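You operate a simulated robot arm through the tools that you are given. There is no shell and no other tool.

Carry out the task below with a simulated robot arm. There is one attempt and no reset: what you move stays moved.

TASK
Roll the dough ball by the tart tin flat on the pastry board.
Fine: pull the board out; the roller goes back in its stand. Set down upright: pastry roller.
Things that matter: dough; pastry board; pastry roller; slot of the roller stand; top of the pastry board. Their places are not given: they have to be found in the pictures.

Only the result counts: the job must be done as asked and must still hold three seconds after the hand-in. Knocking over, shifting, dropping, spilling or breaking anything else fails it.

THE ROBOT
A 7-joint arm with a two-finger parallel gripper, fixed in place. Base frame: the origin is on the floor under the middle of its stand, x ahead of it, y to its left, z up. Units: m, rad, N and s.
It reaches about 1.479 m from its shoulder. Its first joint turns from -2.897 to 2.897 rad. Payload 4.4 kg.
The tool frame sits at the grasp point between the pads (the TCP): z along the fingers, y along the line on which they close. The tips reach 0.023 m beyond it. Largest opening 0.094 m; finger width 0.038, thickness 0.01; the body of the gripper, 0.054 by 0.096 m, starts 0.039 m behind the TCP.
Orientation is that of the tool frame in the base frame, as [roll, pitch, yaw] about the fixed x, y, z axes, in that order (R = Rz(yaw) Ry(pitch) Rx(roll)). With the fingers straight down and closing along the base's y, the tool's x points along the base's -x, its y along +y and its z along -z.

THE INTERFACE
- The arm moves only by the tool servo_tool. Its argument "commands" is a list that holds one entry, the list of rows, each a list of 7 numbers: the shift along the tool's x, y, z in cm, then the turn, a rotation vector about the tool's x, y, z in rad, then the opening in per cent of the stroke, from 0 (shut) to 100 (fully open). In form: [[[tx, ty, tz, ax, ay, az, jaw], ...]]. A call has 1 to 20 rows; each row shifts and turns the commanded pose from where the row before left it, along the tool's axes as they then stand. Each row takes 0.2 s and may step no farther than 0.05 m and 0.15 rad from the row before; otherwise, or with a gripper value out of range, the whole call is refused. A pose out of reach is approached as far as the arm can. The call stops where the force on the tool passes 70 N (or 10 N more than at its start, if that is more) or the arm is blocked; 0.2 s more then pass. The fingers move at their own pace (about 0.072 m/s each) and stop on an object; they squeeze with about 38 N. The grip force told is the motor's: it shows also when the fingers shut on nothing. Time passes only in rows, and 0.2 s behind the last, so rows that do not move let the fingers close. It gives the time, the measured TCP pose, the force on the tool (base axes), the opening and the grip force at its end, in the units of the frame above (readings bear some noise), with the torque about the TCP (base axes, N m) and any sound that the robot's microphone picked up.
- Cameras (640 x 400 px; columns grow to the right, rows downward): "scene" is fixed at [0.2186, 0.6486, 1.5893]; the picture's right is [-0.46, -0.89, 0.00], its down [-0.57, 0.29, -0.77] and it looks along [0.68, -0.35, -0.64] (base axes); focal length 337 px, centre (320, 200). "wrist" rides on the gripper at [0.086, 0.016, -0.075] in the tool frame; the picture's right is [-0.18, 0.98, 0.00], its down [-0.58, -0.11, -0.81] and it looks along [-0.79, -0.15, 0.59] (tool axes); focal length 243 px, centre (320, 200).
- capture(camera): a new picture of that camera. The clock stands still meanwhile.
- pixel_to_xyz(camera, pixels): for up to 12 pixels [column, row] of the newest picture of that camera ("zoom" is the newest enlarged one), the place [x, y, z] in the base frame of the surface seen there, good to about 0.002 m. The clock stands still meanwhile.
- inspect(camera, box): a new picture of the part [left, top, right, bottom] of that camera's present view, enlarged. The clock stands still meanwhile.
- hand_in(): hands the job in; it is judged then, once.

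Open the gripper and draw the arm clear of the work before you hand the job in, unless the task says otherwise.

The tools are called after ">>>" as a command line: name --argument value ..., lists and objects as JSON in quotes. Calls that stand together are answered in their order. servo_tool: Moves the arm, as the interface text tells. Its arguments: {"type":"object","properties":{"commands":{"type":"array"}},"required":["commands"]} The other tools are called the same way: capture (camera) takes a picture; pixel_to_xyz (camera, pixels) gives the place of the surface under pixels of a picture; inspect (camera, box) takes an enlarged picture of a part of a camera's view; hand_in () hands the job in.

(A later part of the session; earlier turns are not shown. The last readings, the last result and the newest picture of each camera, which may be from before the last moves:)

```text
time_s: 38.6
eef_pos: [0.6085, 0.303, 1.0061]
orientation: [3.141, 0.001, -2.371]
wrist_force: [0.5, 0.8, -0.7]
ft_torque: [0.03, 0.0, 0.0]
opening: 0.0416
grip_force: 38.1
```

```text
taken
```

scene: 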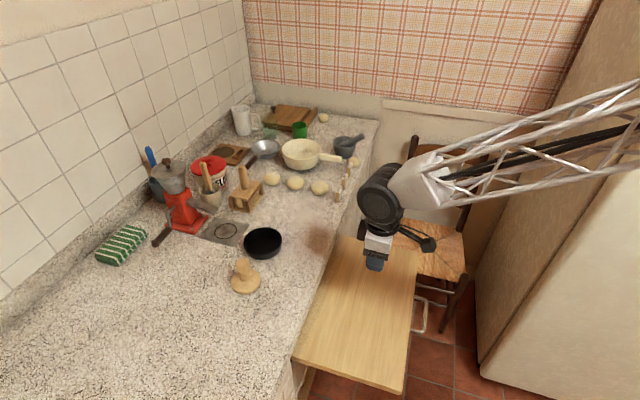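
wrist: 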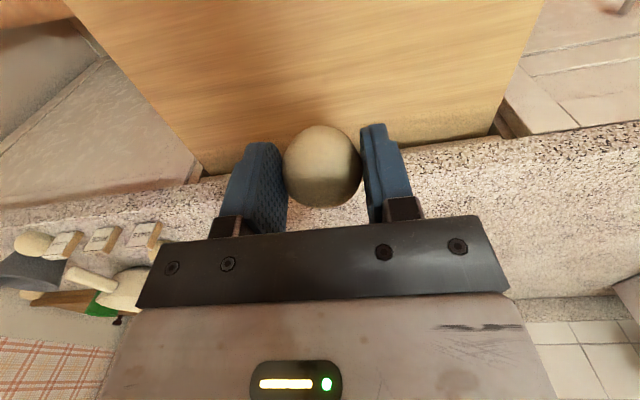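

The ball is held over the board. I descend to TCP z≈0.846, where the ball's bottom should just touch the board.

>>> servo_tool --commands '[[[0, 0, 3.5, 0, 0, 0, 38], [0, 0, 3.5, 0, 0, 0, 38], [0, 0, 3.5, 0, 0, 0, 38], [0, 0, 3.0, 0, 0, 0, 38], [0, 0, 1.5, 0, 0, 0, 38], [0, 0, 0.7, 0, 0, 0, 38], [0, 0, 0, 0, 0, 0, 38], [0, 0, 0, 0, 0, 0, 38]]]'

>>> capture --camera "wrist"

```text
time_s: 40.4
eef_pos: [0.6102, 0.3045, 0.8469]
orientation: [3.14, 0.002, -2.368]
wrist_force: [-0.2, 0.0, -0.7]
ft_torque: [0.02, 0.0, 0.0]
opening: 0.0415
grip_force: 37.7
```

```text
taken
```

wrist: 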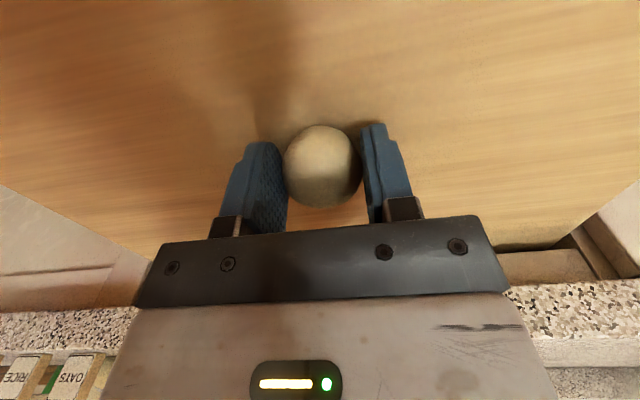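

No contact yet. I go 2 mm lower and watch the vertical force.

>>> servo_tool --commands '[[[0, 0, 0.1, 0, 0, 0, 38], [0, 0, 0.1, 0, 0, 0, 38], [0, 0, 0, 0, 0, 0, 38]]]'

```text
time_s: 41.2
eef_pos: [0.6104, 0.3043, 0.8439]
orientation: [3.141, 0.002, -2.369]
wrist_force: [-0.5, 0.6, 1.7]
ft_torque: [0.03, 0.03, 0.0]
opening: 0.0416
grip_force: 38.3
```

A light 1.7 N contact shows. I open gradually and rise straight up.

>>> servo_tool --commands '[[[0, 0, 0, 0, 0, 0, 48], [0, 0, 0, 0, 0, 0, 55], [0, 0, 0, 0, 0, 0, 75], [0, 0, 0, 0, 0, 0, 75], [0, 0, -2, 0, 0, 0, 75], [0, 0, -4, 0, 0, 0, 75], [0, 0, -4, 0, 0, 0, 75], [0, 0, -4, 0, 0, 0, 75], [0, 0, -4, 0, 0, 0, 75], [0, 0, 0, 0, 0, 0, 75]]]'

>>> capture --camera "wrist"

```text
time_s: 43.4
eef_pos: [0.6098, 0.3023, 1.0241]
orientation: [-3.141, -0.001, -2.37]
wrist_force: [0.5, -0.9, 0.6]
ft_torque: [0.0, -0.01, 0.01]
opening: 0.0708
grip_force: 0.0
```

```text
taken
```

wrist: 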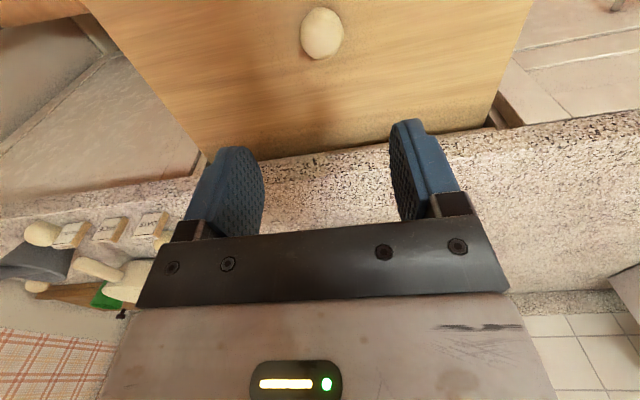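

The dough sits on the board at (322,33). I measure it and compare with the scene view.

>>> pixel_to_xyz --camera "wrist" --pixels '[[322, 33], [302, 33], [342, 33], [322, 10], [322, 55], [290, 33], [360, 33]]'

>>> capture --camera "scene"

>>> inspect --camera "wrist" --box '[260, 0, 380, 80]'

```text
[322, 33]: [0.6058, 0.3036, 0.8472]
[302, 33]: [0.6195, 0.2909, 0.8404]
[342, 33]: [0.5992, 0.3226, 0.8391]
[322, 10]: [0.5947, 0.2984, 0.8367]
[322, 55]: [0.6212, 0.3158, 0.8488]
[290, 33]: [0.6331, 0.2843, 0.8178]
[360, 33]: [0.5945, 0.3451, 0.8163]
```

```text
taken
```

scene: 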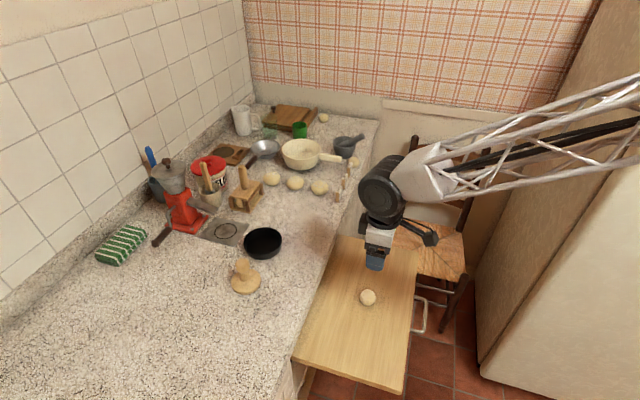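

```text
5.00 times, centred on (320, 40) of wrist
```

zoom: 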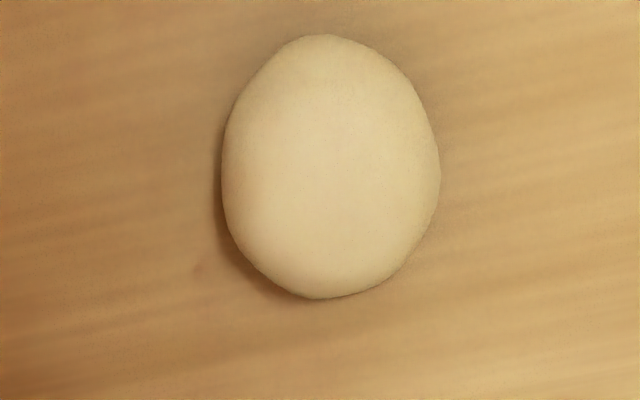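

The dough is at about (0.609,0.306), top z≈0.850. Next I rise, turn the gripper so it closes perpendicular to the roller axis, and move above the roller's handle.

>>> servo_tool --commands '[[[0, 0, -4.2, 0, 0, 0, 100], [0, 0, -4.2, 0, 0, 0, 100], [0, 0, -4.2, 0, 0, 0, 100], [0, 0, 0, 0, 0, 0.1428, 100], [0, 0, 0, 0, 0, 0.1428, 100], [0, 0, 0, 0, 0, 0.1428, 100], [0, 0, 0, 0, 0, 0.1428, 100], [0, 0, 0, 0, 0, 0.1428, 100], [0, 0, 0, 0, 0, 0.1428, 100], [0, 0, 0, 0, 0, 0.1428, 100], [0, 0, 0, 0, 0, 0.1428, 100], [0, 0, 0, 0, 0, 0.1428, 100], [0, 0, 0, 0, 0, 0.1428, 100], [0, 0, 0, 0, 0, 0.1428, 100], [0, 0, 0, 0, 0, 0, 100]]]'

>>> servo_tool --commands '[[[-1.8, 4.2, 0, 0, 0, 0, 100], [-1.8, 4.2, 0, 0, 0, 0, 100], [-1.8, 4.2, 0, 0, 0, 0, 100], [-1.8, 4.2, 0, 0, 0, 0, 100], [-1.8, 4.2, 0, 0, 0, 0, 100], [-1.8, 4.2, 0, 0, 0, 0, 100], [-1.8, 4.2, 0, 0, 0, 0, 100], [-1.8, 4.2, 0, 0, 0, 0, 100], [-1.8, 4.2, 0, 0, 0, 0, 100], [-1.8, 4.2, 0, 0, 0, 0, 100], [0, 0, 0, 0, 0, 0, 100]]]'

>>> capture --camera "wrist"

>>> capture --camera "scene"

```text
time_s: 46.6
eef_pos: [0.6098, 0.3045, 1.1513]
orientation: [3.141, 0.0, 2.341]
wrist_force: [0.2, -0.8, 0.1]
ft_torque: [-0.01, -0.02, 0.02]
opening: 0.0938
grip_force: 0.1
```

```text
time_s: 49.0
eef_pos: [1.0381, 0.4655, 1.152]
orientation: [3.141, 0.001, 2.345]
wrist_force: [0.5, 0.8, 0.1]
ft_torque: [0.04, -0.02, 0.01]
opening: 0.0941
grip_force: 0.1
```

```text
taken
```

wrist: 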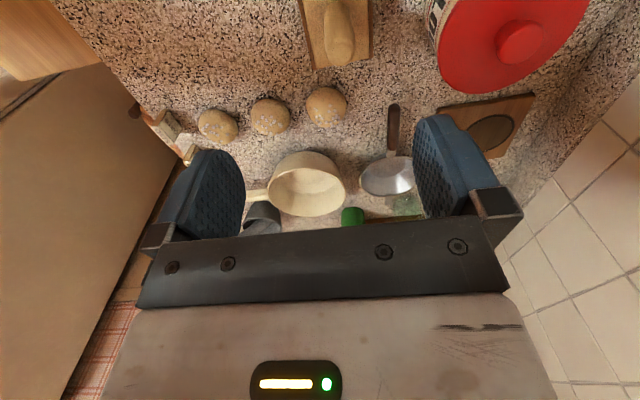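

```text
taken
```

scene: 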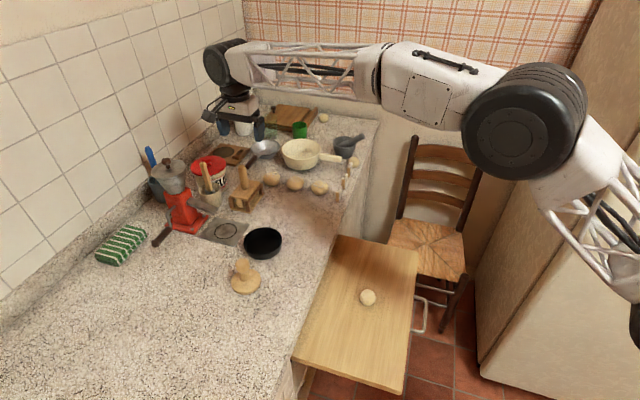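

The handle shows in the wrist picture around (338,30), flour lid at (520,40). I zoom and measure them.

>>> inspect --camera "wrist" --box '[280, 0, 460, 110]'

>>> pixel_to_xyz --camera "wrist" --pixels '[[338, 50], [338, 60], [330, 50], [347, 50], [338, 30], [305, 30], [365, 30], [340, 66], [437, 40], [520, 40], [470, 85], [312, 60]]'

```text
3.56 times, centred on (370, 55) of wrist
```

zoom: 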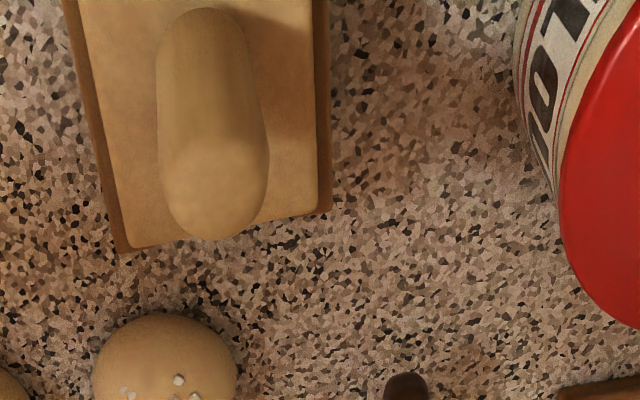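

```text
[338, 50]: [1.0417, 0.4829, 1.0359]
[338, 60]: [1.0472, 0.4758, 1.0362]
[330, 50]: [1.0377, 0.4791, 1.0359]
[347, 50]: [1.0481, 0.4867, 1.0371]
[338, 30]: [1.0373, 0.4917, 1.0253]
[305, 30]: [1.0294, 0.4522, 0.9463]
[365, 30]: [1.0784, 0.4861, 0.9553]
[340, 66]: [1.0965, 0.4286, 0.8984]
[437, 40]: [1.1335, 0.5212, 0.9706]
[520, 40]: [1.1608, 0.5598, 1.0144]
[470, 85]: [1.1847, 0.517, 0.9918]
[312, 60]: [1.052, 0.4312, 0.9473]
```

The handle's top centre works out at about (1.0446,0.4814,1.037). I shift over it, descend to z≈1.06 with jaw at 65%, and check alignment.

>>> servo_tool --commands '[[[0.68, 1.6, 0, 0, 0, 0, 65], [0, 0, 3.0, 0, 0, 0, 65], [0, 0, 3.0, 0, 0, 0, 65], [0, 0, 2.8, 0, 0, 0, 65], [0, 0, 0, 0, 0, 0, 65]]]'

>>> capture --camera "wrist"

>>> inspect --camera "scene" --box '[140, 120, 320, 230]'

```text
time_s: 50.2
eef_pos: [1.0454, 0.4854, 1.0643]
orientation: [3.141, 0.0, 2.344]
wrist_force: [-0.3, 0.0, 0.5]
ft_torque: [-0.03, 0.02, -0.01]
opening: 0.0612
grip_force: 0.1
```

```text
taken
```

wrist: 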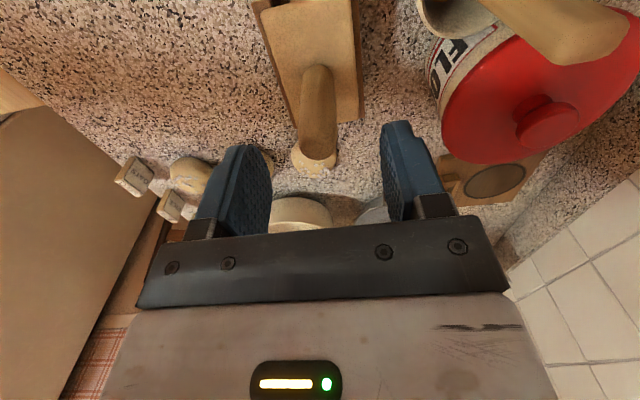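

```text
3.56 times, centred on (230, 175) of scene
```

zoom: 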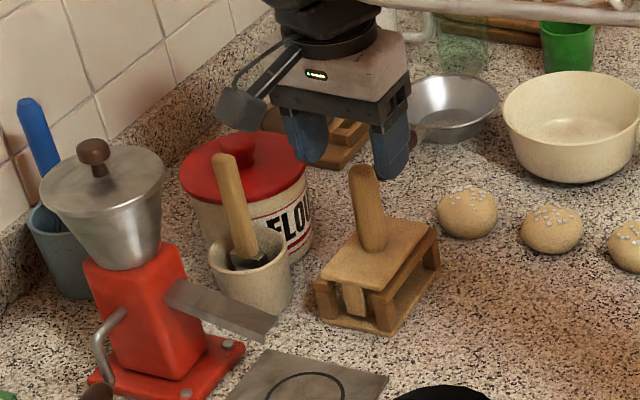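

The handle top is centred at about (318,147), matching the expected (320,142). I check the spatula handle's position at (560,30) and the grinder before going lower.

>>> pixel_to_xyz --camera "wrist" --pixels '[[610, 20], [575, 50], [318, 150], [305, 150], [331, 150], [318, 110], [447, 120], [318, 158]]'

>>> pixel_to_xyz --camera "zoom" --pixels '[[225, 160], [155, 190], [95, 145], [240, 105], [220, 310], [365, 175]]'

```text
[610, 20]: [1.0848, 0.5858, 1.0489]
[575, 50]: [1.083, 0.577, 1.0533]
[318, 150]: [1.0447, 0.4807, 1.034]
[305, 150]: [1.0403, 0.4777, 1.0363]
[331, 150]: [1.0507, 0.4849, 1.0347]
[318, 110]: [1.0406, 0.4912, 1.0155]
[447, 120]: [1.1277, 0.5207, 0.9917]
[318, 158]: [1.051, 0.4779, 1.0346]
```

```text
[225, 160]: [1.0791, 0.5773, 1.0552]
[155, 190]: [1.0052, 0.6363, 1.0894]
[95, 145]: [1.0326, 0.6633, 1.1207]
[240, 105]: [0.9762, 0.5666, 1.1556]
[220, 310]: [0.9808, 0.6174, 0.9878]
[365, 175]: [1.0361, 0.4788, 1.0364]
```

Clearances to the spatula tip (n≈1.175) and grinder hopper (n≈1.163) are a few centimetres. I descend to TCP z≈1.004 and close on the handle.

>>> servo_tool --commands '[[[0, -0.1, 2.0, 0, 0, 0, 65], [0, 0, 2.0, 0, 0, 0, 65], [0, 0, 1.5, 0, 0, 0, 65], [0, 0, 0.5, 0, 0, 0, 65], [0, 0, 0, 0, 0, 0, 65]]]'

>>> capture --camera "wrist"

```text
time_s: 51.4
eef_pos: [1.0414, 0.4834, 1.0037]
orientation: [3.139, -0.001, 2.343]
wrist_force: [-0.3, 0.4, 0.4]
ft_torque: [0.02, 0.0, 0.01]
opening: 0.0612
grip_force: 0.1
```

```text
taken
```

wrist: 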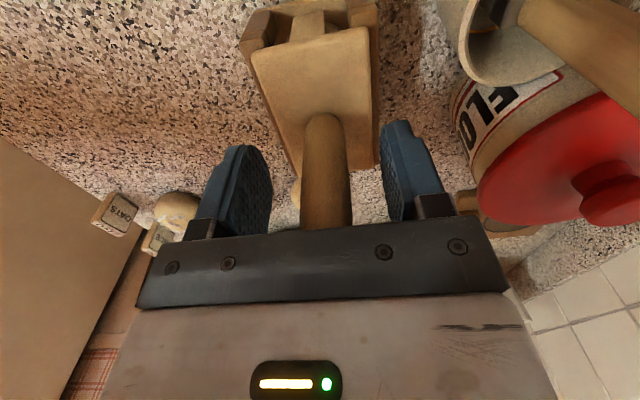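

The handle is between the fingers. I close the jaws fully on it and let them settle.

>>> servo_tool --commands '[[[0, 0, 0, 0, 0, 0, 30], [0, 0, 0, 0, 0, 0, 10], [0, 0, 0, 0, 0, 0, 0], [0, 0, 0, 0, 0, 0, 0], [0, 0, 0, 0, 0, 0, 0]]]'

>>> capture --camera "wrist"

```text
time_s: 52.6
eef_pos: [1.0414, 0.4825, 1.0051]
orientation: [-3.141, -0.001, 2.344]
wrist_force: [-1.3, -0.8, 1.3]
ft_torque: [-0.12, 0.12, -0.04]
opening: 0.0234
grip_force: 37.8
```

```text
taken
```

wrist: 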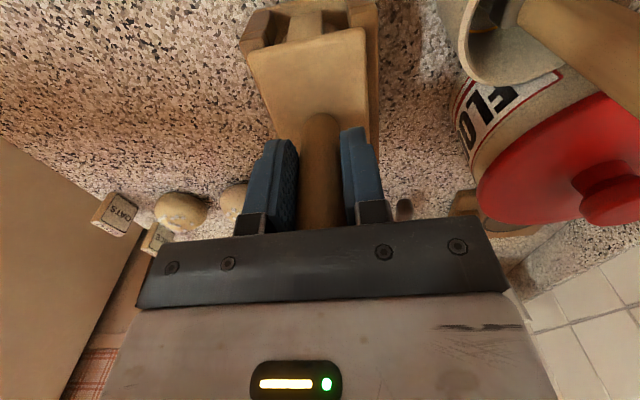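

The handle is held (opening 0.0234). I lift straight up slowly and watch for resistance.

>>> servo_tool --commands '[[[0, 0, -0.5, 0, 0, 0, 0], [0, 0, -0.5, 0, 0, 0, 0], [0, 0, -1.0, 0, 0, 0, 0], [0, 0, -1.0, 0, 0, 0, 0], [0, 0, 0, 0, 0, 0, 0]]]'

>>> capture --camera "wrist"

>>> inspect --camera "scene" --box '[190, 130, 310, 230]'

```text
time_s: 53.8
eef_pos: [1.0438, 0.4824, 1.0341]
orientation: [-3.14, 0.0, 2.345]
wrist_force: [-0.7, -0.7, -1.5]
ft_torque: [0.04, 0.0, 0.01]
opening: 0.0231
grip_force: 37.7
```

```text
taken
```

wrist: 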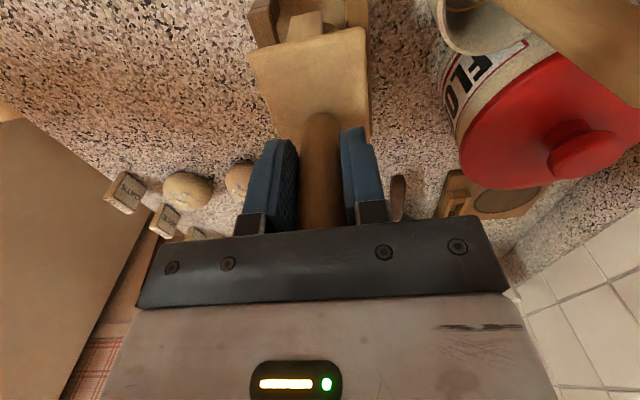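

```text
4.00 times, centred on (250, 180) of scene
```

zoom: 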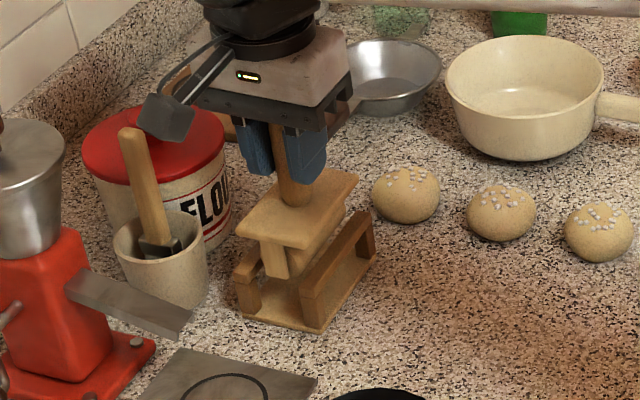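

The roller came cleanly out of the stand. I raise it to z≈1.12 and look at its geometry from the scene camera.

>>> servo_tool --commands '[[[0, 0, -3, 0, 0, 0, 0], [0, 0, -3, 0, 0, 0, 0], [0, 0, -3, 0, 0, 0, 0], [0, -3, 0, 0, 0, 0, 0], [0, -3, 0, 0, 0, 0, 0], [0, 0, 0, 0, 0, 0, 0]]]'

>>> inspect --camera "scene" --box '[200, 120, 300, 220]'

```text
time_s: 55.2
eef_pos: [0.9996, 0.4412, 1.1215]
orientation: [3.14, -0.001, 2.344]
wrist_force: [-0.7, -0.5, -2.8]
ft_torque: [-0.03, 0.04, 0.01]
opening: 0.023
grip_force: 37.9
```

```text
4.00 times, centred on (250, 170) of scene
```

zoom: 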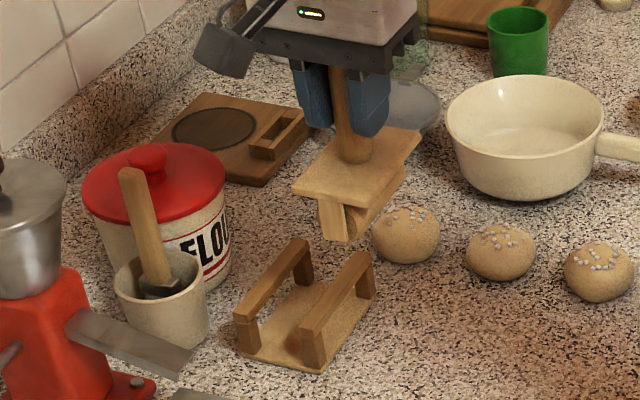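

The stand now shows its two rails with the slot between, and the roller its plate, end bracket and cylinder. I measure these for the return and for the rolling height.

>>> pixel_to_xyz --camera "zoom" --pixels '[[241, 314], [302, 244], [309, 330], [367, 258], [290, 310], [325, 240], [345, 240], [335, 205], [395, 205], [375, 225], [355, 225], [300, 190]]'

>>> pixel_to_xyz --camera "zoom" --pixels '[[250, 318], [309, 246], [300, 325], [358, 255], [320, 328], [374, 262], [235, 312], [295, 240], [275, 330], [335, 280], [400, 140], [310, 280]]'

```text
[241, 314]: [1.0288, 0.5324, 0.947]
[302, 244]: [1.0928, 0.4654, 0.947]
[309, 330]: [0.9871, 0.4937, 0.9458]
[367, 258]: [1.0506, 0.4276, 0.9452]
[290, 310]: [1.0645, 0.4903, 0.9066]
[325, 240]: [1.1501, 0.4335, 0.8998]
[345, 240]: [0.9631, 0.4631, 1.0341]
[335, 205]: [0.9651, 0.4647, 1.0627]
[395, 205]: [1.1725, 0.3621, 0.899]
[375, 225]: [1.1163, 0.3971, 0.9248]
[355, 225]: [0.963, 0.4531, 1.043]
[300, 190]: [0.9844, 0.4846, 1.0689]
```

```text
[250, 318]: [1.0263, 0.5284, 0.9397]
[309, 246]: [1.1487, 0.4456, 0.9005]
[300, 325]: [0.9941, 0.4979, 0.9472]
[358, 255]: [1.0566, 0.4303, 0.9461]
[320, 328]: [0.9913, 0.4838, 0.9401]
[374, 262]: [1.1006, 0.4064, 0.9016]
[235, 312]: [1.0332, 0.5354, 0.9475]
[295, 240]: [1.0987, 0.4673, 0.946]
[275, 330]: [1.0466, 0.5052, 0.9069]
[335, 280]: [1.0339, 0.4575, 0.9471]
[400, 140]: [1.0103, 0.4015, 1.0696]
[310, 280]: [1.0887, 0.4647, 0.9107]
```

I carry the roller over the dough on the board, staying at z≈1.12, then lower to about 1.05 and look.

>>> servo_tool --commands '[[[1.97, -4.15, 0, 0, 0, 0, 0], [1.97, -4.15, 0, 0, 0, 0, 0], [1.97, -4.15, 0, 0, 0, 0, 0], [1.97, -4.15, 0, 0, 0, 0, 0], [1.97, -4.15, 0, 0, 0, 0, 0], [1.97, -4.15, 0, 0, 0, 0, 0], [1.97, -4.15, 0, 0, 0, 0, 0], [1.97, -4.15, 0, 0, 0, 0, 0], [1.97, -4.15, 0, 0, 0, 0, 0], [0, 0, 3.5, 0, 0, 0, 0], [0, 0, 3.5, 0, 0, 0, 0], [0, 0, 0, 0, 0, 0, 0]]]'

>>> capture --camera "wrist"

>>> inspect --camera "scene" --box '[320, 200, 440, 320]'

```text
time_s: 57.8
eef_pos: [0.6067, 0.3071, 1.0515]
orientation: [-3.142, 0.0, 2.343]
wrist_force: [0.4, -0.4, -1.0]
ft_torque: [-0.03, 0.04, -0.04]
opening: 0.0231
grip_force: 38.2
```

```text
taken
```

wrist: 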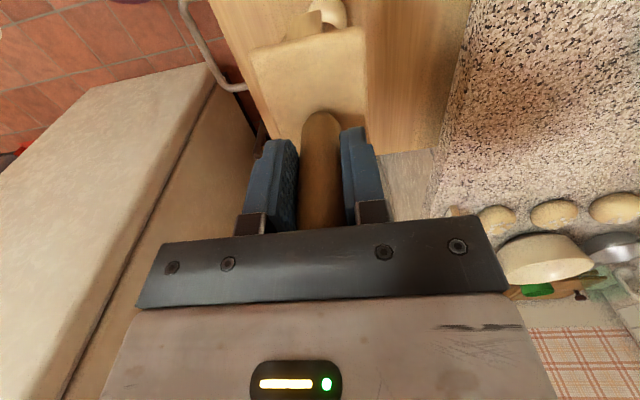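

```text
3.33 times, centred on (380, 260) of scene
```

zoom: 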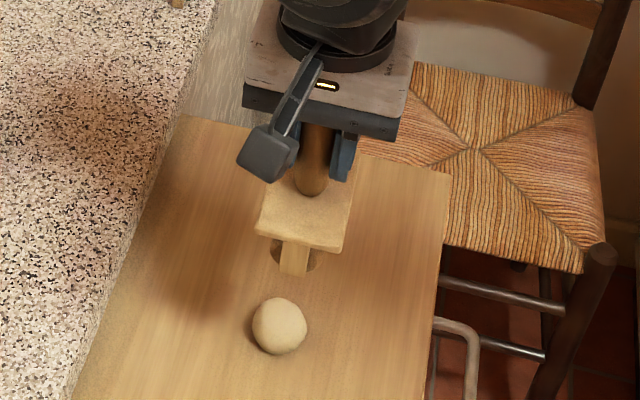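

Zooming on the roller's end to judge its radius and how far it hangs below the bracket.

>>> inspect --camera "scene" --box '[390, 250, 430, 290]'

>>> inspect --camera "scene" --box '[388, 248, 436, 308]'

```text
10.00 times, centred on (410, 270) of scene
```

zoom: 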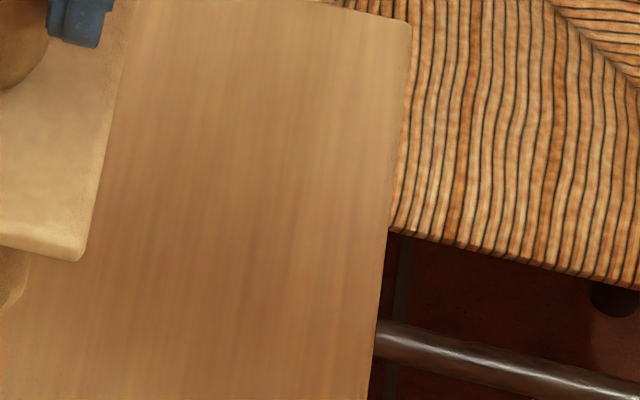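

```text
6.67 times, centred on (412, 278) of scene
```

zoom: 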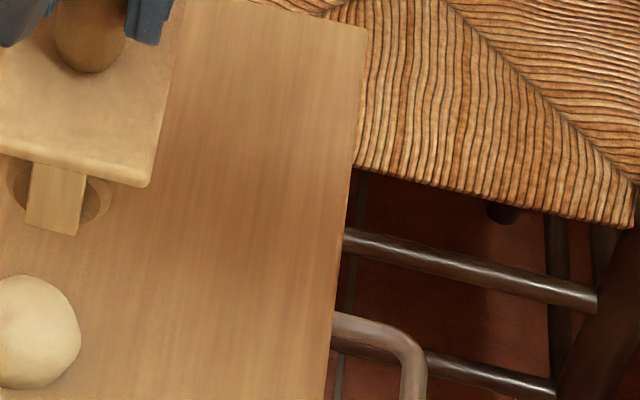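

Framing that region better, around (370,272).

>>> inspect --camera "scene" --box '[344, 255, 400, 310]'

```text
7.27 times, centred on (372, 282) of scene
```

zoom: 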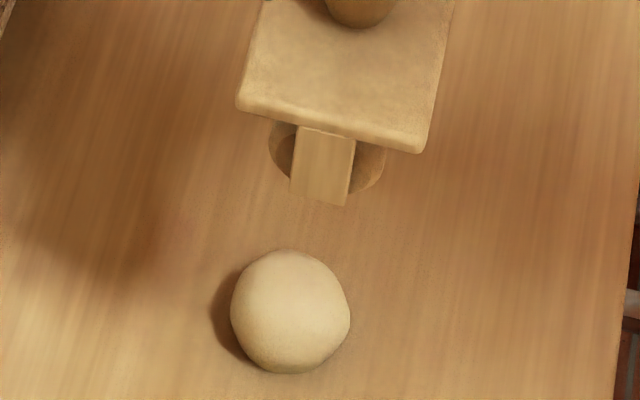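

The roller looks about 3.6 cm in diameter. I measure points on its end, the bracket's bottom and the dough top.

>>> pixel_to_xyz --camera "zoom" --pixels '[[320, 198], [320, 150], [370, 170], [282, 160], [375, 185], [290, 280], [290, 310], [250, 100], [415, 145], [340, 60], [232, 310], [348, 310]]'

```text
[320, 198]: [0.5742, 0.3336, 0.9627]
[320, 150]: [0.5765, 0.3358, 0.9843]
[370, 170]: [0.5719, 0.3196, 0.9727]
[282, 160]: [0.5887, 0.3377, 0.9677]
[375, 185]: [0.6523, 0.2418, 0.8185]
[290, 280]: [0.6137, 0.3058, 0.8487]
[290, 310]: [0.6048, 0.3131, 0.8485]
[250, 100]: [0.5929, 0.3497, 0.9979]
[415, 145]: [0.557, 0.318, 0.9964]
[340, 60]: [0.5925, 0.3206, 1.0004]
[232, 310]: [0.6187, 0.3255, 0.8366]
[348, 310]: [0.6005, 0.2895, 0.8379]
```

Bracket bottom is 0.09 below the TCP, and the roller is centred over the dough within a few mm. I descend until just above contact, then in small steps.

>>> servo_tool --commands '[[[0, 0.3, 2.5, 0, 0, 0, 0], [0, 0, 3, 0, 0, 0, 0], [0, 0, 3, 0, 0, 0, 0], [0, 0, 1.2, 0, 0, 0, 0], [0, 0, 0.3, 0, 0, 0, 0], [0, 0, 0.3, 0, 0, 0, 0], [0, 0, 0, 0, 0, 0, 0]]]'

>>> inspect --camera "scene" --box '[330, 250, 420, 330]'

```text
time_s: 59.4
eef_pos: [0.6098, 0.3095, 0.9507]
orientation: [3.139, 0.0, 2.345]
wrist_force: [-0.5, -0.3, -2.3]
ft_torque: [0.02, 0.01, 0.0]
opening: 0.023
grip_force: 38.0
```

```text
5.00 times, centred on (375, 290) of scene
```

zoom: 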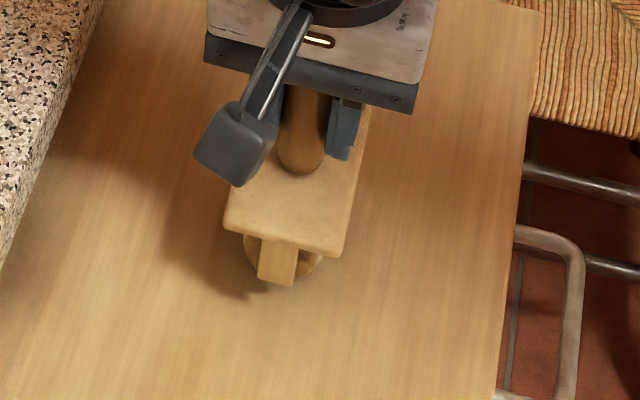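

No contact force yet. I go down 6 mm more in 2 mm steps.

>>> servo_tool --commands '[[[0, 0, 0.2, 0, 0, 0, 0], [0, 0, 0.2, 0, 0, 0, 0], [0, 0, 0.2, 0, 0, 0, 0], [0, 0, 0, 0, 0, 0, 0]]]'

```text
time_s: 60.4
eef_pos: [0.6109, 0.3102, 0.9453]
orientation: [3.138, 0.002, 2.343]
wrist_force: [0.8, -0.8, 35.0]
ft_torque: [-0.08, -0.22, 0.0]
opening: 0.0234
grip_force: 38.3
```

Contact at 35 N. I roll gently ±1.5 cm across the dough and read how the force changes.

>>> servo_tool --commands '[[[0, 0.5, 0, 0, 0, 0, 0], [0, 0.5, 0, 0, 0, 0, 0], [0, 0.5, 0, 0, 0, 0, 0], [0, -0.5, 0, 0, 0, 0, 0], [0, -0.5, 0, 0, 0, 0, 0], [0, -0.5, 0, 0, 0, 0, 0], [0, -0.5, 0, 0, 0, 0, 0], [0, -0.5, 0, 0, 0, 0, 0], [0, -0.5, 0, 0, 0, 0, 0], [0, 0.5, 0, 0, 0, 0, 0], [0, 0.5, 0, 0, 0, 0, 0], [0, 0.5, 0, 0, 0, 0, 0], [0, 0, 0, 0, 0, 0, 0]]]'

>>> inspect --camera "scene" --box '[330, 250, 420, 330]'

```text
time_s: 63.2
eef_pos: [0.6118, 0.3108, 0.9445]
orientation: [-3.141, 0.001, 2.345]
wrist_force: [-0.6, -0.5, 0.3]
ft_torque: [-0.01, 0.03, 0.04]
opening: 0.0231
grip_force: 38.3
```

```text
5.00 times, centred on (375, 290) of scene
```

zoom: 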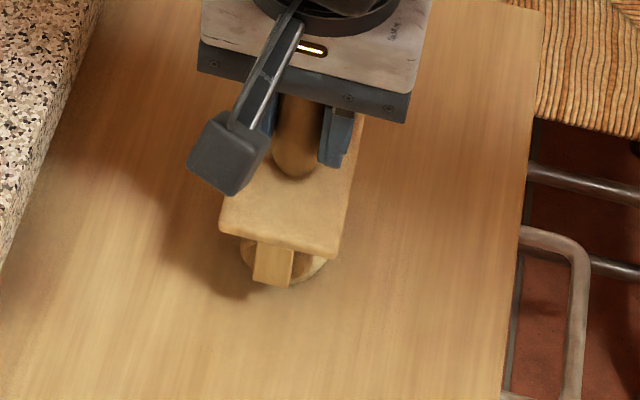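

The force dropped to zero, so the dough either flattened or moved. I lift a few centimetres to look.

>>> servo_tool --commands '[[[0, 0, -3, 0, 0, 0, 0], [0, 0, -4, 0, 0, 0, 0], [0, 0, -4, 0, 0, 0, 0], [0, 0, 0, 0, 0, 0, 0]]]'

>>> inspect --camera "scene" --box '[330, 250, 420, 330]'

```text
time_s: 64.2
eef_pos: [0.6094, 0.313, 1.0548]
orientation: [3.14, 0.001, 2.343]
wrist_force: [-0.1, 0.9, -1.9]
ft_torque: [0.01, -0.02, 0.0]
opening: 0.023
grip_force: 38.1
```

```text
5.00 times, centred on (375, 290) of scene
```

zoom: 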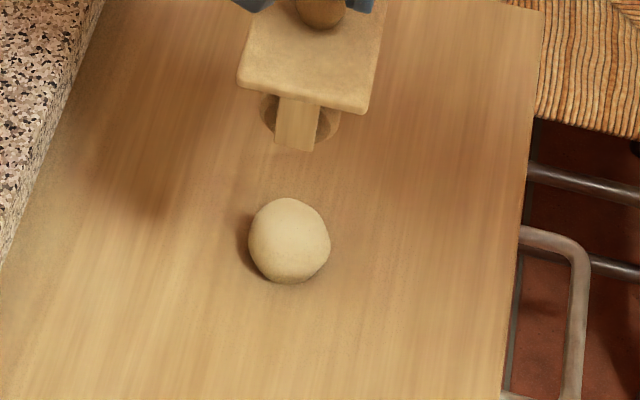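

>>> pixel_to_xyz --camera "zoom" --pixels '[[290, 220], [290, 240], [252, 240], [328, 240], [290, 205], [290, 278], [270, 225], [310, 225]]'

```text
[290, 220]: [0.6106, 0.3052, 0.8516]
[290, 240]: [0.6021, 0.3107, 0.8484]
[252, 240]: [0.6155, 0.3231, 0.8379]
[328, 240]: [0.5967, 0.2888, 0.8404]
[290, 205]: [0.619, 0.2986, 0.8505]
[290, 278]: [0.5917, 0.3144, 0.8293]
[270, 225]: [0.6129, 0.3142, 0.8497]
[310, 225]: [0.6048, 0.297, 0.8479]
```

The dough looks unchanged (top z≈0.850), so perhaps the handle slipped in the grip. I measure the plate height relative to the TCP.

>>> pixel_to_xyz --camera "zoom" --pixels '[[310, 60], [300, 50], [340, 70], [260, 60], [297, 145], [297, 110], [325, 125], [268, 115]]'

>>> capture --camera "wrist"

```text
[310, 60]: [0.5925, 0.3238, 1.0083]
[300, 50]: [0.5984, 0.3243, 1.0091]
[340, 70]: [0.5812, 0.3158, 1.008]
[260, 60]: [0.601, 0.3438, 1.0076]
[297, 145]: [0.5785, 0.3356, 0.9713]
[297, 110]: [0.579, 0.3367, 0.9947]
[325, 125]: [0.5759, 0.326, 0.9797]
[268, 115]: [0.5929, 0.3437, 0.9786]
```

```text
taken
```

wrist: 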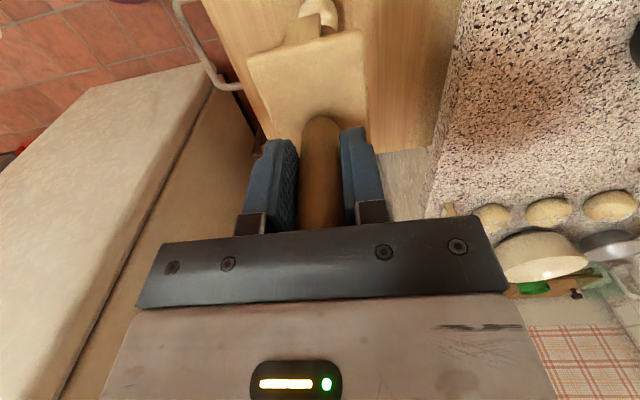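

The handle slid up about 4 mm and is now against the palm, so pushing will be firm. I recentre by 4 mm and press down again in small steps.

>>> servo_tool --commands '[[[0, -0.4, 3, 0, 0, 0, 0], [0, 0, 4, 0, 0, 0, 0], [0, 0, 3, 0, 0, 0, 0], [0, 0, 0.8, 0, 0, 0, 0], [0, 0, 0.2, 0, 0, 0, 0], [0, 0, 0.2, 0, 0, 0, 0], [0, 0, 0, 0, 0, 0, 0]]]'

```text
time_s: 65.8
eef_pos: [0.6106, 0.3067, 0.9432]
orientation: [3.138, 0.002, 2.344]
wrist_force: [0.1, -0.8, 26.6]
ft_torque: [-0.09, 0.02, -0.02]
opening: 0.0232
grip_force: 38.3
```

Contact again at 26.6 N. I press 2 mm more and read.

>>> servo_tool --commands '[[[0, 0, 0.15, 0, 0, 0, 0], [0, 0, 0, 0, 0, 0, 0]]]'

```text
time_s: 66.4
eef_pos: [0.6092, 0.306, 0.9423]
orientation: [3.14, 0.002, 2.345]
wrist_force: [-0.7, -1.6, 35.1]
ft_torque: [-0.23, -0.06, -0.04]
opening: 0.0235
grip_force: 38.0
```

35 N now. I roll 1 cm inward and back while keeping this height and read the force after each stroke.

>>> servo_tool --commands '[[[0, 0.5, 0, 0, 0, 0, 0], [0, 0.5, 0, 0, 0, 0, 0], [0, 0, 0, 0, 0, 0, 0]]]'

>>> servo_tool --commands '[[[0, -0.5, 0, 0, 0, 0, 0], [0, -0.5, 0, 0, 0, 0, 0], [0, 0, 0, 0, 0, 0, 0]]]'

>>> servo_tool --commands '[[[0, -0.5, 0, 0, 0, 0, 0], [0, -0.5, 0, 0, 0, 0, 0], [0, 0, 0, 0, 0, 0, 0]]]'

>>> servo_tool --commands '[[[0, 0.5, 0, 0, 0, 0, 0], [0, 0.5, 0, 0, 0, 0, 0], [0, 0, 0, 0, 0, 0, 0]]]'

```text
time_s: 67.2
eef_pos: [0.6148, 0.3146, 0.9396]
orientation: [-3.141, -0.001, 2.343]
wrist_force: [-0.3, -0.1, 25.0]
ft_torque: [-0.16, 0.04, 0.0]
opening: 0.0232
grip_force: 37.9
```

```text
time_s: 68.0
eef_pos: [0.608, 0.306, 0.9399]
orientation: [-3.141, 0.001, 2.344]
wrist_force: [0.3, -1.9, 4.2]
ft_torque: [-0.1, -0.01, -0.02]
opening: 0.023
grip_force: 37.6
```

```text
time_s: 68.8
eef_pos: [0.6005, 0.3003, 0.9397]
orientation: [3.141, -0.002, 2.345]
wrist_force: [0.1, -0.8, -2.0]
ft_torque: [0.0, 0.06, -0.02]
opening: 0.0231
grip_force: 38.5
```

```text
time_s: 69.6
eef_pos: [0.607, 0.308, 0.9408]
orientation: [3.141, 0.001, 2.345]
wrist_force: [-0.9, -0.4, 1.1]
ft_torque: [-0.02, 0.1, -0.01]
opening: 0.0231
grip_force: 37.5
```

The force falls as I roll, so the dough gives way with rolling. I lower 4 mm and make more passes of ±1.5 cm.

>>> servo_tool --commands '[[[0, 0, 0.4, 0, 0, 0, 0], [0, 0.5, 0, 0, 0, 0, 0], [0, 0.5, 0, 0, 0, 0, 0], [0, 0.5, 0, 0, 0, 0, 0], [0, -0.5, 0, 0, 0, 0, 0], [0, -0.5, 0, 0, 0, 0, 0], [0, -0.5, 0, 0, 0, 0, 0], [0, -0.5, 0, 0, 0, 0, 0], [0, -0.5, 0, 0, 0, 0, 0], [0, -0.5, 0, 0, 0, 0, 0], [0, 0.5, 0, 0, 0, 0, 0], [0, 0.5, 0, 0, 0, 0, 0], [0, 0.5, 0, 0, 0, 0, 0], [0, 0, 0, 0, 0, 0, 0]]]'

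>>> inspect --camera "scene" --box '[330, 250, 420, 330]'

```text
time_s: 72.6
eef_pos: [0.6073, 0.307, 0.9368]
orientation: [3.139, -0.001, 2.344]
wrist_force: [0.2, -0.1, -1.8]
ft_torque: [0.03, 0.01, 0.01]
opening: 0.023
grip_force: 38.0
```

```text
5.00 times, centred on (375, 290) of scene
```

zoom: 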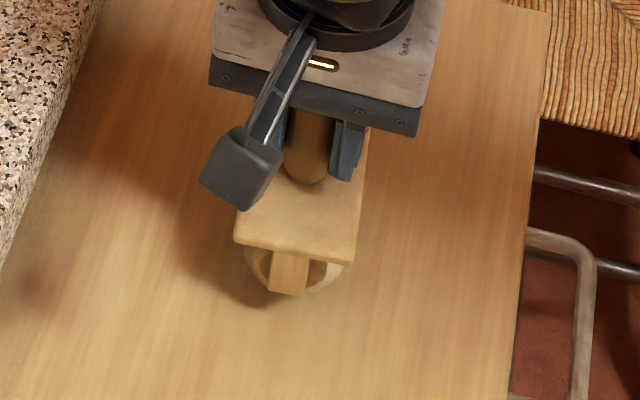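

The dough edge is now visible wider behind the roller; flattening works. I continue with lower passes and ±2 cm strokes.

>>> servo_tool --commands '[[[0, 0, 0.4, 0, 0, 0, 0], [0, 0.7, 0, 0, 0, 0, 0], [0, 0.7, 0, 0, 0, 0, 0], [0, 0.6, 0, 0, 0, 0, 0], [0, -0.7, 0, 0, 0, 0, 0], [0, -0.7, 0, 0, 0, 0, 0], [0, -0.7, 0, 0, 0, 0, 0], [0, -0.7, 0, 0, 0, 0, 0], [0, -0.6, 0, 0, 0, 0, 0], [0, -0.6, 0, 0, 0, 0, 0], [0, 0.7, 0, 0, 0, 0, 0], [0, 0.7, 0, 0, 0, 0, 0], [0, 0.6, 0, 0, 0, 0, 0], [0, 0, 0, 0, 0, 0, 0]]]'

>>> servo_tool --commands '[[[0, 0, 0.4, 0, 0, 0, 0], [0, 0.7, 0, 0, 0, 0, 0], [0, 0.7, 0, 0, 0, 0, 0], [0, 0.6, 0, 0, 0, 0, 0], [0, -0.7, 0, 0, 0, 0, 0], [0, -0.7, 0, 0, 0, 0, 0], [0, -0.7, 0, 0, 0, 0, 0], [0, -0.7, 0, 0, 0, 0, 0], [0, -0.6, 0, 0, 0, 0, 0], [0, -0.6, 0, 0, 0, 0, 0], [0, 0.7, 0, 0, 0, 0, 0], [0, 0.7, 0, 0, 0, 0, 0], [0, 0.6, 0, 0, 0, 0, 0], [0, 0, 0, 0, 0, 0, 0]]]'

>>> inspect --camera "scene" --box '[330, 250, 420, 330]'

```text
time_s: 75.6
eef_pos: [0.6067, 0.3094, 0.9318]
orientation: [3.14, 0.001, 2.343]
wrist_force: [-0.1, 0.3, -2.0]
ft_torque: [0.06, 0.01, 0.01]
opening: 0.0231
grip_force: 38.0
```

```text
time_s: 78.6
eef_pos: [0.6098, 0.3072, 0.9287]
orientation: [-3.141, 0.002, 2.346]
wrist_force: [-0.7, -0.4, -0.8]
ft_torque: [-0.08, 0.05, -0.03]
opening: 0.023
grip_force: 38.2
```

```text
5.00 times, centred on (375, 290) of scene
```

zoom: 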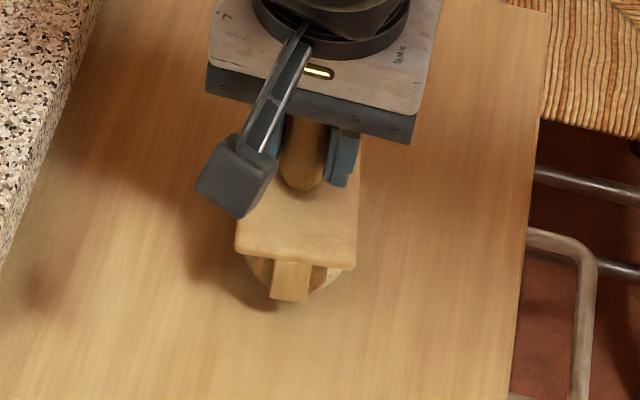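

TCP is at 0.929, roller bottom about 17 mm above the board. Two more passes, 4 mm lower each, with ±2.5 cm strokes.

>>> servo_tool --commands '[[[0, 0, 0.4, 0, 0, 0, 0], [0, 0.8, 0, 0, 0, 0, 0], [0, 0.8, 0, 0, 0, 0, 0], [0, 0.9, 0, 0, 0, 0, 0], [0, -0.8, 0, 0, 0, 0, 0], [0, -0.8, 0, 0, 0, 0, 0], [0, -0.9, 0, 0, 0, 0, 0], [0, -0.8, 0, 0, 0, 0, 0], [0, -0.8, 0, 0, 0, 0, 0], [0, -0.9, 0, 0, 0, 0, 0], [0, 0.8, 0, 0, 0, 0, 0], [0, 0.8, 0, 0, 0, 0, 0], [0, 0.9, 0, 0, 0, 0, 0], [0, 0, 0, 0, 0, 0, 0]]]'

>>> servo_tool --commands '[[[0, 0, 0.4, 0, 0, 0, 0], [0, 0.8, 0, 0, 0, 0, 0], [0, 0.8, 0, 0, 0, 0, 0], [0, 0.9, 0, 0, 0, 0, 0], [0, -0.8, 0, 0, 0, 0, 0], [0, -0.8, 0, 0, 0, 0, 0], [0, -0.9, 0, 0, 0, 0, 0], [0, -0.8, 0, 0, 0, 0, 0], [0, -0.8, 0, 0, 0, 0, 0], [0, -0.9, 0, 0, 0, 0, 0], [0, 0.8, 0, 0, 0, 0, 0], [0, 0.8, 0, 0, 0, 0, 0], [0, 0.9, 0, 0, 0, 0, 0], [0, 0, 0, 0, 0, 0, 0]]]'

>>> inspect --camera "scene" --box '[330, 250, 420, 330]'

```text
time_s: 81.6
eef_pos: [0.6062, 0.308, 0.9257]
orientation: [3.14, 0.002, 2.345]
wrist_force: [0.6, 0.1, -1.8]
ft_torque: [0.03, 0.03, 0.01]
opening: 0.0232
grip_force: 38.1
```

```text
time_s: 84.6
eef_pos: [0.6078, 0.3065, 0.9196]
orientation: [3.14, 0.0, 2.343]
wrist_force: [-0.5, 0.9, 7.2]
ft_torque: [0.03, 0.01, 0.0]
opening: 0.0233
grip_force: 38.5
```

```text
5.00 times, centred on (375, 290) of scene
```

zoom: 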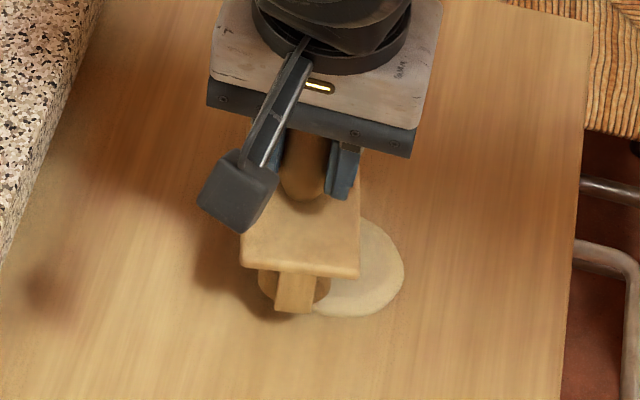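

The dough is now a flat disc, and the board crept outward about 2 cm under the last stroke. I lift the roller to see the dough fully.

>>> servo_tool --commands '[[[0, 0, -2, 0, 0, 0, 0], [0, 0, -4, 0, 0, 0, 0], [0, 0, -4, 0, 0, 0, 0], [0, 4, -2, 0, 0, 0, 0], [0, 4, 0, 0, 0, 0, 0], [0, 0, 0, 0, 0, 0, 0]]]'

>>> inspect --camera "scene" --box '[330, 250, 420, 330]'

>>> capture --camera "scene"

```text
time_s: 86.0
eef_pos: [0.6643, 0.3641, 1.0419]
orientation: [3.141, 0.0, 2.344]
wrist_force: [-0.4, 0.2, -1.7]
ft_torque: [0.0, 0.02, 0.02]
opening: 0.023
grip_force: 37.6
```

```text
5.00 times, centred on (375, 290) of scene
```

zoom: 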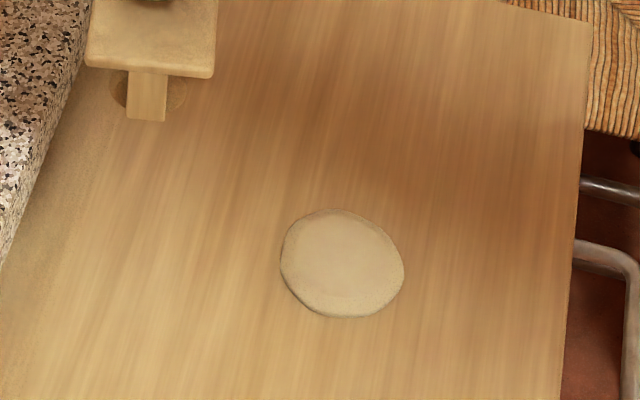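

```text
taken
```

scene: 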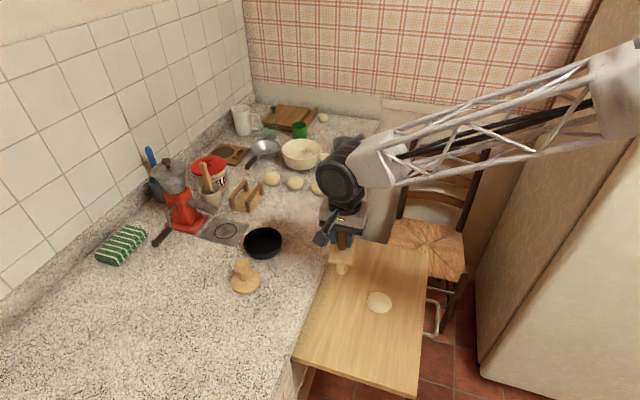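

The dough is a disc at zoom (342,263). I measure its thickness and position, and the board's front edge.

>>> pixel_to_xyz --camera "scene" --pixels '[[379, 302], [370, 302], [388, 302], [379, 295], [379, 309], [395, 302], [365, 290], [379, 320], [427, 255], [417, 390], [300, 350], [340, 245]]'

>>> inspect --camera "scene" --box '[355, 280, 405, 325]'

```text
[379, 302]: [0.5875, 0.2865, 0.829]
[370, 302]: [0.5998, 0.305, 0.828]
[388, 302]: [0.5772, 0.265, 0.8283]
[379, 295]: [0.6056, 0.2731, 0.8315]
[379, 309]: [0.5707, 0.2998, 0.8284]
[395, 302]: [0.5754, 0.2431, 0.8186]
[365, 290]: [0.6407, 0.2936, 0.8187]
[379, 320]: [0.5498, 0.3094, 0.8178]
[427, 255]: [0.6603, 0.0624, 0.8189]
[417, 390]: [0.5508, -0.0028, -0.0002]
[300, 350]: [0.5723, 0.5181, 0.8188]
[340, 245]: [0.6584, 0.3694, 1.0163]
```

```text
8.89 times, centred on (380, 302) of scene
```

zoom: 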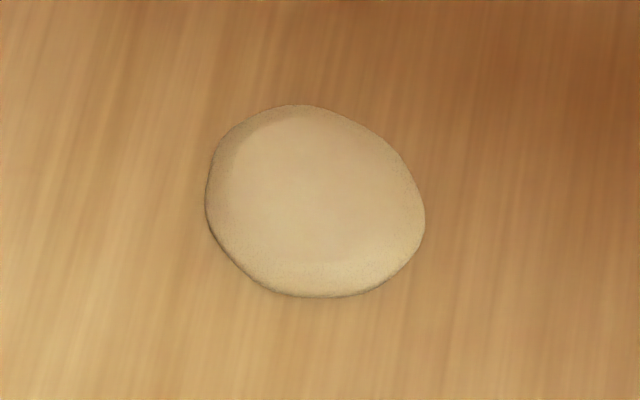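

The dough is now about 10 mm thick and 6 cm wide, centred near n=0.620 on the board. I want it flatter, so I return over its centre and press a bit lower, checking force.

>>> servo_tool --commands '[[[0, -4, 0, 0, 0, 0, 0], [0, -4, 0, 0, 0, 0, 0], [0, -2.6, 2, 0, 0, 0, 0], [0, 0, 4, 0, 0, 0, 0], [0, 0, 4, 0, 0, 0, 0], [0, 0, 1.2, 0, 0, 0, 0], [0, 0, 0.6, 0, 0, 0, 0], [0, 0, 0.3, 0, 0, 0, 0], [0, 0, 0, 0, 0, 0, 0]]]'

```text
time_s: 88.0
eef_pos: [0.5896, 0.2898, 0.9208]
orientation: [3.14, 0.0, 2.344]
wrist_force: [0.2, 0.0, 10.1]
ft_torque: [-0.16, -0.22, 0.01]
opening: 0.0232
grip_force: 38.3
```

Light contact (10 N) at z=0.921. I press 3 mm further and roll inward, then lift, return and roll outward, balancing the drag on the board.

>>> servo_tool --commands '[[[0, 0, 0.3, 0, 0, 0, 0], [0, 0.6, 0, 0, 0, 0, 0], [0, 0.6, 0, 0, 0, 0, 0], [0, 0.6, 0, 0, 0, 0, 0], [0, 0.6, 0, 0, 0, 0, 0], [0, 0, 0, 0, 0, 0, 0]]]'

>>> inspect --camera "scene" --box '[330, 250, 440, 350]'

```text
time_s: 89.3
eef_pos: [0.6079, 0.3062, 0.9208]
orientation: [3.135, 0.003, 2.343]
wrist_force: [0.7, -0.3, 10.1]
ft_torque: [-0.17, -0.25, 0.0]
opening: 0.0229
grip_force: 38.2
stopped in row 6: the force on the tool passed its limit at 72 N (the readings are from after the stop); the commanded pose is now the measured one
```

```text
4.00 times, centred on (385, 300) of scene
```

zoom: 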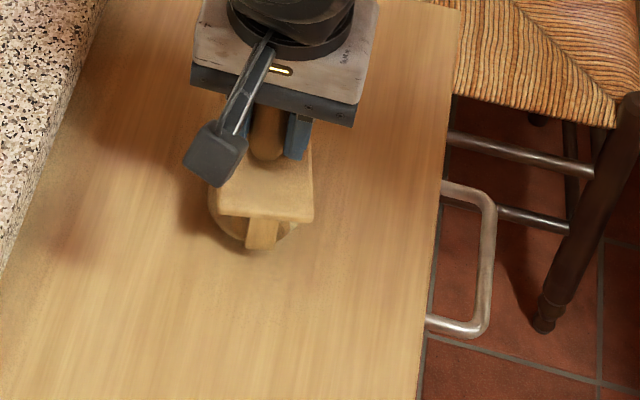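

The board slid inward with the roller rather than the roller rolling over the dough. The board can't move sideways, so I'll lift, turn the roller 90° and roll along the counter direction instead.

>>> servo_tool --commands '[[[0, 0, -2, 0, 0, 0, 0], [0, 0, -4, 0, 0, 0, 0], [0, 0, -4, 0, 0, 0, 0], [0, 0, 0, 0, 0, -0.1428, 0], [0, 0, 0, 0, 0, -0.1428, 0], [0, 0, 0, 0, 0, -0.1428, 0], [0, 0, 0, 0, 0, -0.1428, 0], [0, 0, 0, 0, 0, -0.1428, 0], [0, 0, 0, 0, 0, -0.1428, 0], [0, 0, 0, 0, 0, -0.1428, 0], [0, 0, 0, 0, 0, -0.1428, 0], [0, 0, 0, 0, 0, -0.1428, 0], [0, 0, 0, 0, 0, -0.1428, 0], [0, 0, 0, 0, 0, -0.1428, 0], [0, 0, 0, 0, 0, 0, 0]]]'

>>> capture --camera "wrist"

>>> inspect --camera "scene" --box '[310, 230, 440, 350]'

```text
time_s: 92.5
eef_pos: [0.6069, 0.3053, 1.0181]
orientation: [-3.14, 0.006, -2.368]
wrist_force: [0.2, -0.2, -2.5]
ft_torque: [0.02, 0.01, -0.01]
opening: 0.0229
grip_force: 38.3
```

```text
taken
```

wrist: 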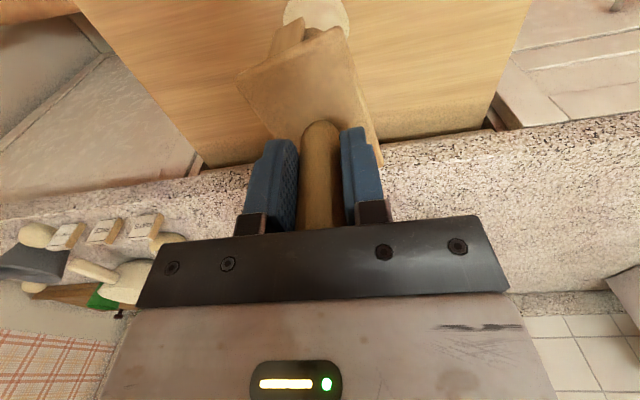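

```text
3.33 times, centred on (375, 290) of scene
```

zoom: 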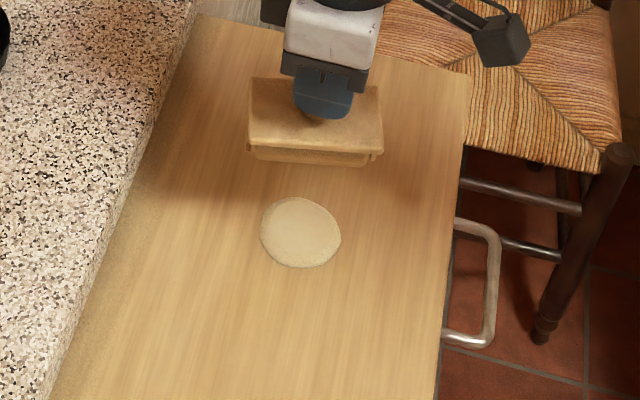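

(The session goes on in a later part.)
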